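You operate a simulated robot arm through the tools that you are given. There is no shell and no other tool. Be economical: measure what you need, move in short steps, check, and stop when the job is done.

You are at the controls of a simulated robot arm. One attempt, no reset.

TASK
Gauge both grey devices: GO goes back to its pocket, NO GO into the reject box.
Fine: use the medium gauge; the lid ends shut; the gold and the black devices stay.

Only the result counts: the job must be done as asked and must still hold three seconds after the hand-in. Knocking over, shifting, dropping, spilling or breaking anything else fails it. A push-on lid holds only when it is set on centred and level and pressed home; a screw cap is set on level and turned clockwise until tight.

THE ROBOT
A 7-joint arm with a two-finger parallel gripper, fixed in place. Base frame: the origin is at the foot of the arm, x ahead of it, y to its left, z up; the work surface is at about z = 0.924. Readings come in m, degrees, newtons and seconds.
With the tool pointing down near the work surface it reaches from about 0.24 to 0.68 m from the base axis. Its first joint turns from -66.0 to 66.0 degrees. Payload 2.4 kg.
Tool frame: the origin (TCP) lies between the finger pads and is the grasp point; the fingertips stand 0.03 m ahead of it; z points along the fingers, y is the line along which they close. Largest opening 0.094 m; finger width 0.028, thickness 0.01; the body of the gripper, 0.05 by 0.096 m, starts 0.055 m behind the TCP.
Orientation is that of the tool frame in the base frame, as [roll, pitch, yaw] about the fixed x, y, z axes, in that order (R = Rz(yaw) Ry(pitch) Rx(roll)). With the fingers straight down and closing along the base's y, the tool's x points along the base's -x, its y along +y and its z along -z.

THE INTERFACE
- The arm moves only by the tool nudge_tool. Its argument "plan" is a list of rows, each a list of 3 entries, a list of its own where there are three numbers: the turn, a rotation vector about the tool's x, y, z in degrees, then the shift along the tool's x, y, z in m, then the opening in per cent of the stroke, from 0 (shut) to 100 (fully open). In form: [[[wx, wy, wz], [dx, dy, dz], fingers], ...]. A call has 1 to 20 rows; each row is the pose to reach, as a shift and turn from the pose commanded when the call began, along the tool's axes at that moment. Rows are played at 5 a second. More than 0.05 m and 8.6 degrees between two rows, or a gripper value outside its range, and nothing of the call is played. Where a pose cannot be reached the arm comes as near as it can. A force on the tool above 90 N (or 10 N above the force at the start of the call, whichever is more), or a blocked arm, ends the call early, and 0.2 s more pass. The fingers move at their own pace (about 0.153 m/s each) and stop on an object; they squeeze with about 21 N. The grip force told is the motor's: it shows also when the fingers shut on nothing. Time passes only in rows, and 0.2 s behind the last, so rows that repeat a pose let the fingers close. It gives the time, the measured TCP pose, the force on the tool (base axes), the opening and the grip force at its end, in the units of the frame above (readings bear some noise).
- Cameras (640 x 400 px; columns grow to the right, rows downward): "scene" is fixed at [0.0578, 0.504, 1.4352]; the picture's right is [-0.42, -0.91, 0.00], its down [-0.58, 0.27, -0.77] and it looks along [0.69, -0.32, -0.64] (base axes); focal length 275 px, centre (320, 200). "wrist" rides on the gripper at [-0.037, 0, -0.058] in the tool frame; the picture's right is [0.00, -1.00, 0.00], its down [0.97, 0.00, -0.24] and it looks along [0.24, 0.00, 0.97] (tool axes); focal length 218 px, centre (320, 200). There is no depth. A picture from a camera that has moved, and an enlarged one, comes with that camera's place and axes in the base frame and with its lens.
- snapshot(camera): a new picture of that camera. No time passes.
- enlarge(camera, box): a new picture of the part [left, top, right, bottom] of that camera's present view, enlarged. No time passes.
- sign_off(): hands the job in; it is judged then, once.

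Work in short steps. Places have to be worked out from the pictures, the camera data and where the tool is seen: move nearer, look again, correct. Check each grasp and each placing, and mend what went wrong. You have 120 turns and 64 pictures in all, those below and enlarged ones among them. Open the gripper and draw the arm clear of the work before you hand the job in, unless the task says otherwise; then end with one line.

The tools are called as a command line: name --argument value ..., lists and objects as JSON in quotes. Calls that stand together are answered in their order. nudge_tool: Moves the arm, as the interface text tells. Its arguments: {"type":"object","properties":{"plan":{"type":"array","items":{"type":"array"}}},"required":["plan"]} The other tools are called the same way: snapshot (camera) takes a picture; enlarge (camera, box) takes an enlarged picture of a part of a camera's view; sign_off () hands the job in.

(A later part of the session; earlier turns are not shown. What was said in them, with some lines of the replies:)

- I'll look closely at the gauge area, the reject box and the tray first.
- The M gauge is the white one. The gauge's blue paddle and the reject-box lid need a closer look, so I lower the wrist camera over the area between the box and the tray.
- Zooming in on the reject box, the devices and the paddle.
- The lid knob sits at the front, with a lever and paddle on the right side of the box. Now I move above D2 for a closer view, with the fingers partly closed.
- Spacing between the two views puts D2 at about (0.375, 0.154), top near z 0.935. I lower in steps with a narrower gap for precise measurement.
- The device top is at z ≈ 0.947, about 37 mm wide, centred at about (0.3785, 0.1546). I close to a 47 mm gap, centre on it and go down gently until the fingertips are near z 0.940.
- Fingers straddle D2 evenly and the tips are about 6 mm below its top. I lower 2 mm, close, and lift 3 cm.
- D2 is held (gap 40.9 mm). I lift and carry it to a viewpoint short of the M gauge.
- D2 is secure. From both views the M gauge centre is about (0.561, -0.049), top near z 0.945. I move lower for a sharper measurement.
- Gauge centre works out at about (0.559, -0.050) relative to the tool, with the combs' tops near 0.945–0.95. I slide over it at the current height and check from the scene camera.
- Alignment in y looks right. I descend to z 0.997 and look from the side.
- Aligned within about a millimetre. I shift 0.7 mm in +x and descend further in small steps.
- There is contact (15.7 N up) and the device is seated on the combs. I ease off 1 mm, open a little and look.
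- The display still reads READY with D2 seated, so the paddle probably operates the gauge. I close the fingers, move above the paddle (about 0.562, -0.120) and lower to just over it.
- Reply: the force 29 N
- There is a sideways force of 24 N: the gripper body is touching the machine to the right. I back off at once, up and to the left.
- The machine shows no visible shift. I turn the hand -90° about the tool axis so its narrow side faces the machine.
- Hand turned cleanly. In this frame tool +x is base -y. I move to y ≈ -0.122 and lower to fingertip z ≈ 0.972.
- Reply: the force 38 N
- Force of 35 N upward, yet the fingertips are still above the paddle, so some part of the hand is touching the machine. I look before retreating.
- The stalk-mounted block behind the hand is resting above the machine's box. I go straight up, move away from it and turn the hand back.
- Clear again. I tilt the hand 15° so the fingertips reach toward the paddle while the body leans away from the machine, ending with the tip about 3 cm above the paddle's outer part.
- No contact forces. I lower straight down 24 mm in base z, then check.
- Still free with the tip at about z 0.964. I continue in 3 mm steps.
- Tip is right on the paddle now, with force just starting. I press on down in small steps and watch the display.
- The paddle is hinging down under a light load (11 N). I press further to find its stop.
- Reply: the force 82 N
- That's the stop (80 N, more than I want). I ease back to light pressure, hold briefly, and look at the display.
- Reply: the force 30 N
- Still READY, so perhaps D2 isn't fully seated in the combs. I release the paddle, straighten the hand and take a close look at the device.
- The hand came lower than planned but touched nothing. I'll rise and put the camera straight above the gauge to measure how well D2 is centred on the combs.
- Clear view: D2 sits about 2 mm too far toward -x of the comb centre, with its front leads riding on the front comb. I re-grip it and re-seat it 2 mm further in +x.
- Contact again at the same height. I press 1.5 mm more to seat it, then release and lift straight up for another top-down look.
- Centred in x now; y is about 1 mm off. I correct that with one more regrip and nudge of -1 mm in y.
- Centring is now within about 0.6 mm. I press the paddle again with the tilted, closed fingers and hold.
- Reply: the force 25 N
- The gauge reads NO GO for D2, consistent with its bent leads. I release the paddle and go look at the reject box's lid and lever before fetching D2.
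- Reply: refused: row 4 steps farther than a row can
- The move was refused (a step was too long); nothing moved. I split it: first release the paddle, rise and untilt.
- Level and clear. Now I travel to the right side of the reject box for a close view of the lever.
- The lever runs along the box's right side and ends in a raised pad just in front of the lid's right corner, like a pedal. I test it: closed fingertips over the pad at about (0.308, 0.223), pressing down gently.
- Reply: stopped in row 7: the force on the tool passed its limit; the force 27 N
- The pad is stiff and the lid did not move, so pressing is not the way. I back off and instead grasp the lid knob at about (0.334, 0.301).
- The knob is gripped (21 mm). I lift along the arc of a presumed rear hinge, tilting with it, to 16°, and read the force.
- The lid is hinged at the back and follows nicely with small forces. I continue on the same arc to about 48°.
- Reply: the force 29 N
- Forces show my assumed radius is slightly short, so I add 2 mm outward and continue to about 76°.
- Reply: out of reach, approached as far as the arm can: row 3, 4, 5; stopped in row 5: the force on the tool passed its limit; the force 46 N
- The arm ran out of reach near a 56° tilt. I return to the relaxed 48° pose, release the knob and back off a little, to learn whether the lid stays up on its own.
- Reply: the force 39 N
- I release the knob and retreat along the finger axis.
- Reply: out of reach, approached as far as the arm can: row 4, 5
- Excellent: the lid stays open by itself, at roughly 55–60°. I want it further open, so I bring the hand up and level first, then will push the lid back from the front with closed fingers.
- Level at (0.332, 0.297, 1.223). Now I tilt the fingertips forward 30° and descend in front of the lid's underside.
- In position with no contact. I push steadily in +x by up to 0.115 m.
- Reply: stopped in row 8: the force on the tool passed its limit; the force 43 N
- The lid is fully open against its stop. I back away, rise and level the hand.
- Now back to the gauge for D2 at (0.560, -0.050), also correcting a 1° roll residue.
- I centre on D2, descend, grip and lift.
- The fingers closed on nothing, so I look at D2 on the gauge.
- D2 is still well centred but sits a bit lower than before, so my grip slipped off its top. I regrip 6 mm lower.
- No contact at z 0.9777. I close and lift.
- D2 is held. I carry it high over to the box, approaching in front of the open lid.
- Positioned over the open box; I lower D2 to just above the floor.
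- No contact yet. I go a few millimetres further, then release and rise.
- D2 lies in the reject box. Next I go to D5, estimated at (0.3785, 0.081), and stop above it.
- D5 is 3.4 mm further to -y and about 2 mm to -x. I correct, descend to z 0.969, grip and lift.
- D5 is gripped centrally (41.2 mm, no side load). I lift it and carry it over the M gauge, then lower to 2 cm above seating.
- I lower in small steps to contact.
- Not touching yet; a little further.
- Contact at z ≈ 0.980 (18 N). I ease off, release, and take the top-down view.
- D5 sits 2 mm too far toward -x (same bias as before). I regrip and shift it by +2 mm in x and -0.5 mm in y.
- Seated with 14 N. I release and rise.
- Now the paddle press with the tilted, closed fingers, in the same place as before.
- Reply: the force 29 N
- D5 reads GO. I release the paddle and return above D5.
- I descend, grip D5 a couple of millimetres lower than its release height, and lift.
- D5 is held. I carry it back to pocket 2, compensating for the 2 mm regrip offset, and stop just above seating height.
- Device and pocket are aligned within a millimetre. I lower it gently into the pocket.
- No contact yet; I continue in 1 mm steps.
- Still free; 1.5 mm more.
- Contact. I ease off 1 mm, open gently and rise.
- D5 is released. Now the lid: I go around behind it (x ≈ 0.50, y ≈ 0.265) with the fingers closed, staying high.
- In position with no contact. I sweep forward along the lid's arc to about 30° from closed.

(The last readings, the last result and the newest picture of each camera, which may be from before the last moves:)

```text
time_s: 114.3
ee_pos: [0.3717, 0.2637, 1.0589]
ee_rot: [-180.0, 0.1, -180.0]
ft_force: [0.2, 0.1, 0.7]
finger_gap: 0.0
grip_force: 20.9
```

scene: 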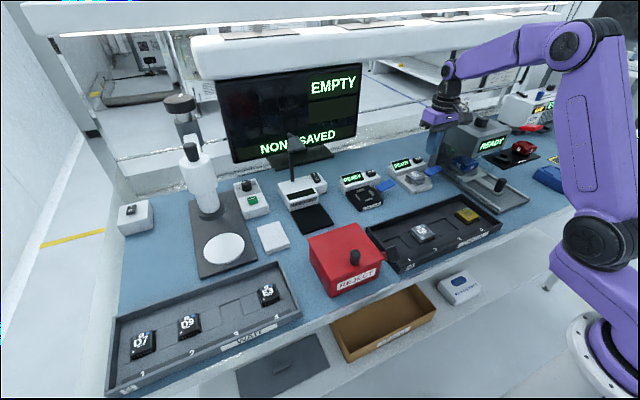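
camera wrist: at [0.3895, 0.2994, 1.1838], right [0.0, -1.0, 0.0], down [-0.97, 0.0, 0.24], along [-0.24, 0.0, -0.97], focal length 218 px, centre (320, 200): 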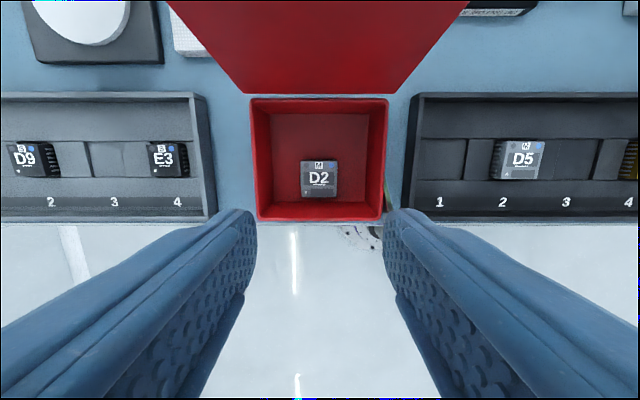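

No resistance at this point. I follow down to the closed height.

nudge_tool --plan '[[[0, 0, 0], [0.005, 0, 0.01], 0], [[0, 0, 0], [0.008, 0, 0.02], 0], [[0, 0, 0], [0.0117, 0, 0.028], 0], [[0, 0, 0], [0.0117, 0, 0.034], 0], [[0, 0, 0], [0.0117, 0, 0.037], 0], [[0, 0, 0], [0.0117, 0, 0.037], 0]]'

enlarge --camera "scene" --box '[290, 160, 490, 300]'

```text
time_s: 115.7
ee_pos: [0.3609, 0.2649, 1.0207]
ee_rot: [-179.9, 0.3, 180.0]
ft_force: [1.0, -0.1, -0.2]
finger_gap: 0.0
grip_force: 20.6
```

```text
2.86 times, centred on (390, 230) of scene
camera zoom: at [0.0578, 0.504, 1.4352], right [-0.42, -0.91, 0.0], down [-0.58, 0.27, -0.77], along [0.69, -0.32, -0.64], focal length 786 px, centre (120, 114)
```

zoom: 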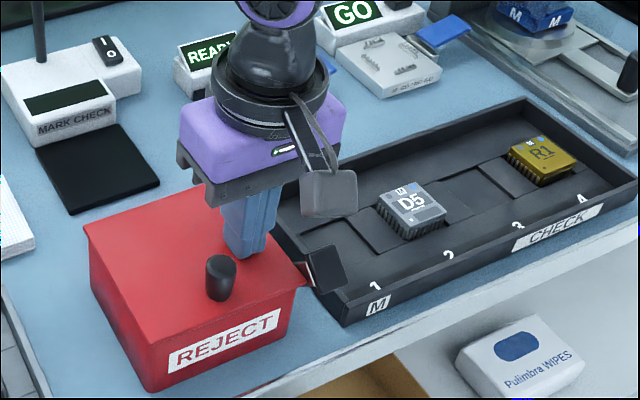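

The lid has shut and D5 sits in pocket 2. I press the lid lightly to be sure it is home, then withdraw.

nudge_tool --plan '[[[0, 0, 0], [0.01, 0, 0.001], 0], [[0, 0, 0], [0.01, 0, 0.002], 0], [[0, 0, 0], [0.01, 0, 0.003], 0], [[0, 0, 0], [0.01, 0, 0.003], 0]]'

```text
time_s: 116.7
ee_pos: [0.353, 0.2637, 1.0219]
ee_rot: [179.8, 0.4, 180.0]
ft_force: [0.2, -8.5, 37.8]
finger_gap: 0.0001
grip_force: 21.0
```

The lid is firm under 38 N, so it is shut. I rise clear and open the gripper.

nudge_tool --plan '[[[0, 0, 0], [0, 0, -0.03], 0], [[0, 0, 0], [0, 0, -0.075], 0], [[0, 0, 0], [0, 0, -0.12], 30], [[0, 0, 0], [0, 0, -0.165], 60], [[0, 0, 0], [0, -0.04, -0.18], 100], [[0, 0, 0], [0, -0.085, -0.18], 100], [[0, 0, 0], [0, -0.13, -0.18], 100], [[0, 0, 0], [0, -0.13, -0.18], 100]]'

snapshot --camera "wrist"

```text
time_s: 118.5
ee_pos: [0.3507, 0.134, 1.1993]
ee_rot: [180.0, 0.2, 180.0]
ft_force: [-0.2, -0.2, -0.6]
finger_gap: 0.0941
grip_force: 0.0
```

```text
1 pictures are left
camera wrist: at [0.3867, 0.1348, 1.2578], right [0.0, -1.0, 0.0], down [-0.97, 0.0, 0.24], along [-0.24, 0.0, -0.97], focal length 218 px, centre (320, 200)
```

wrist: 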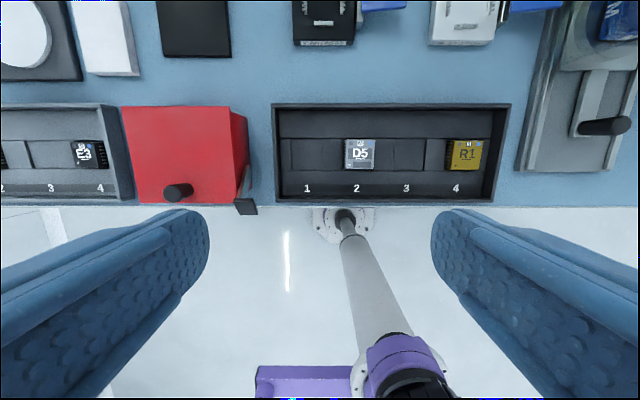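

The lid is shut, D5 is level in pocket 2, the gold and black devices have not moved, and the arm is clear with the gripper open. I hand in.

sign_off

```text
The job is handed in.
```

I gauged both grey devices on the medium gauge: D2 read NO GO and is in the reject box with the lid shut; D5 read GO and is back in pocket 2. On the way the hand touched the machine beside the gauge twice, with no visible shift, and pressed hard once on the reject box's side lever.
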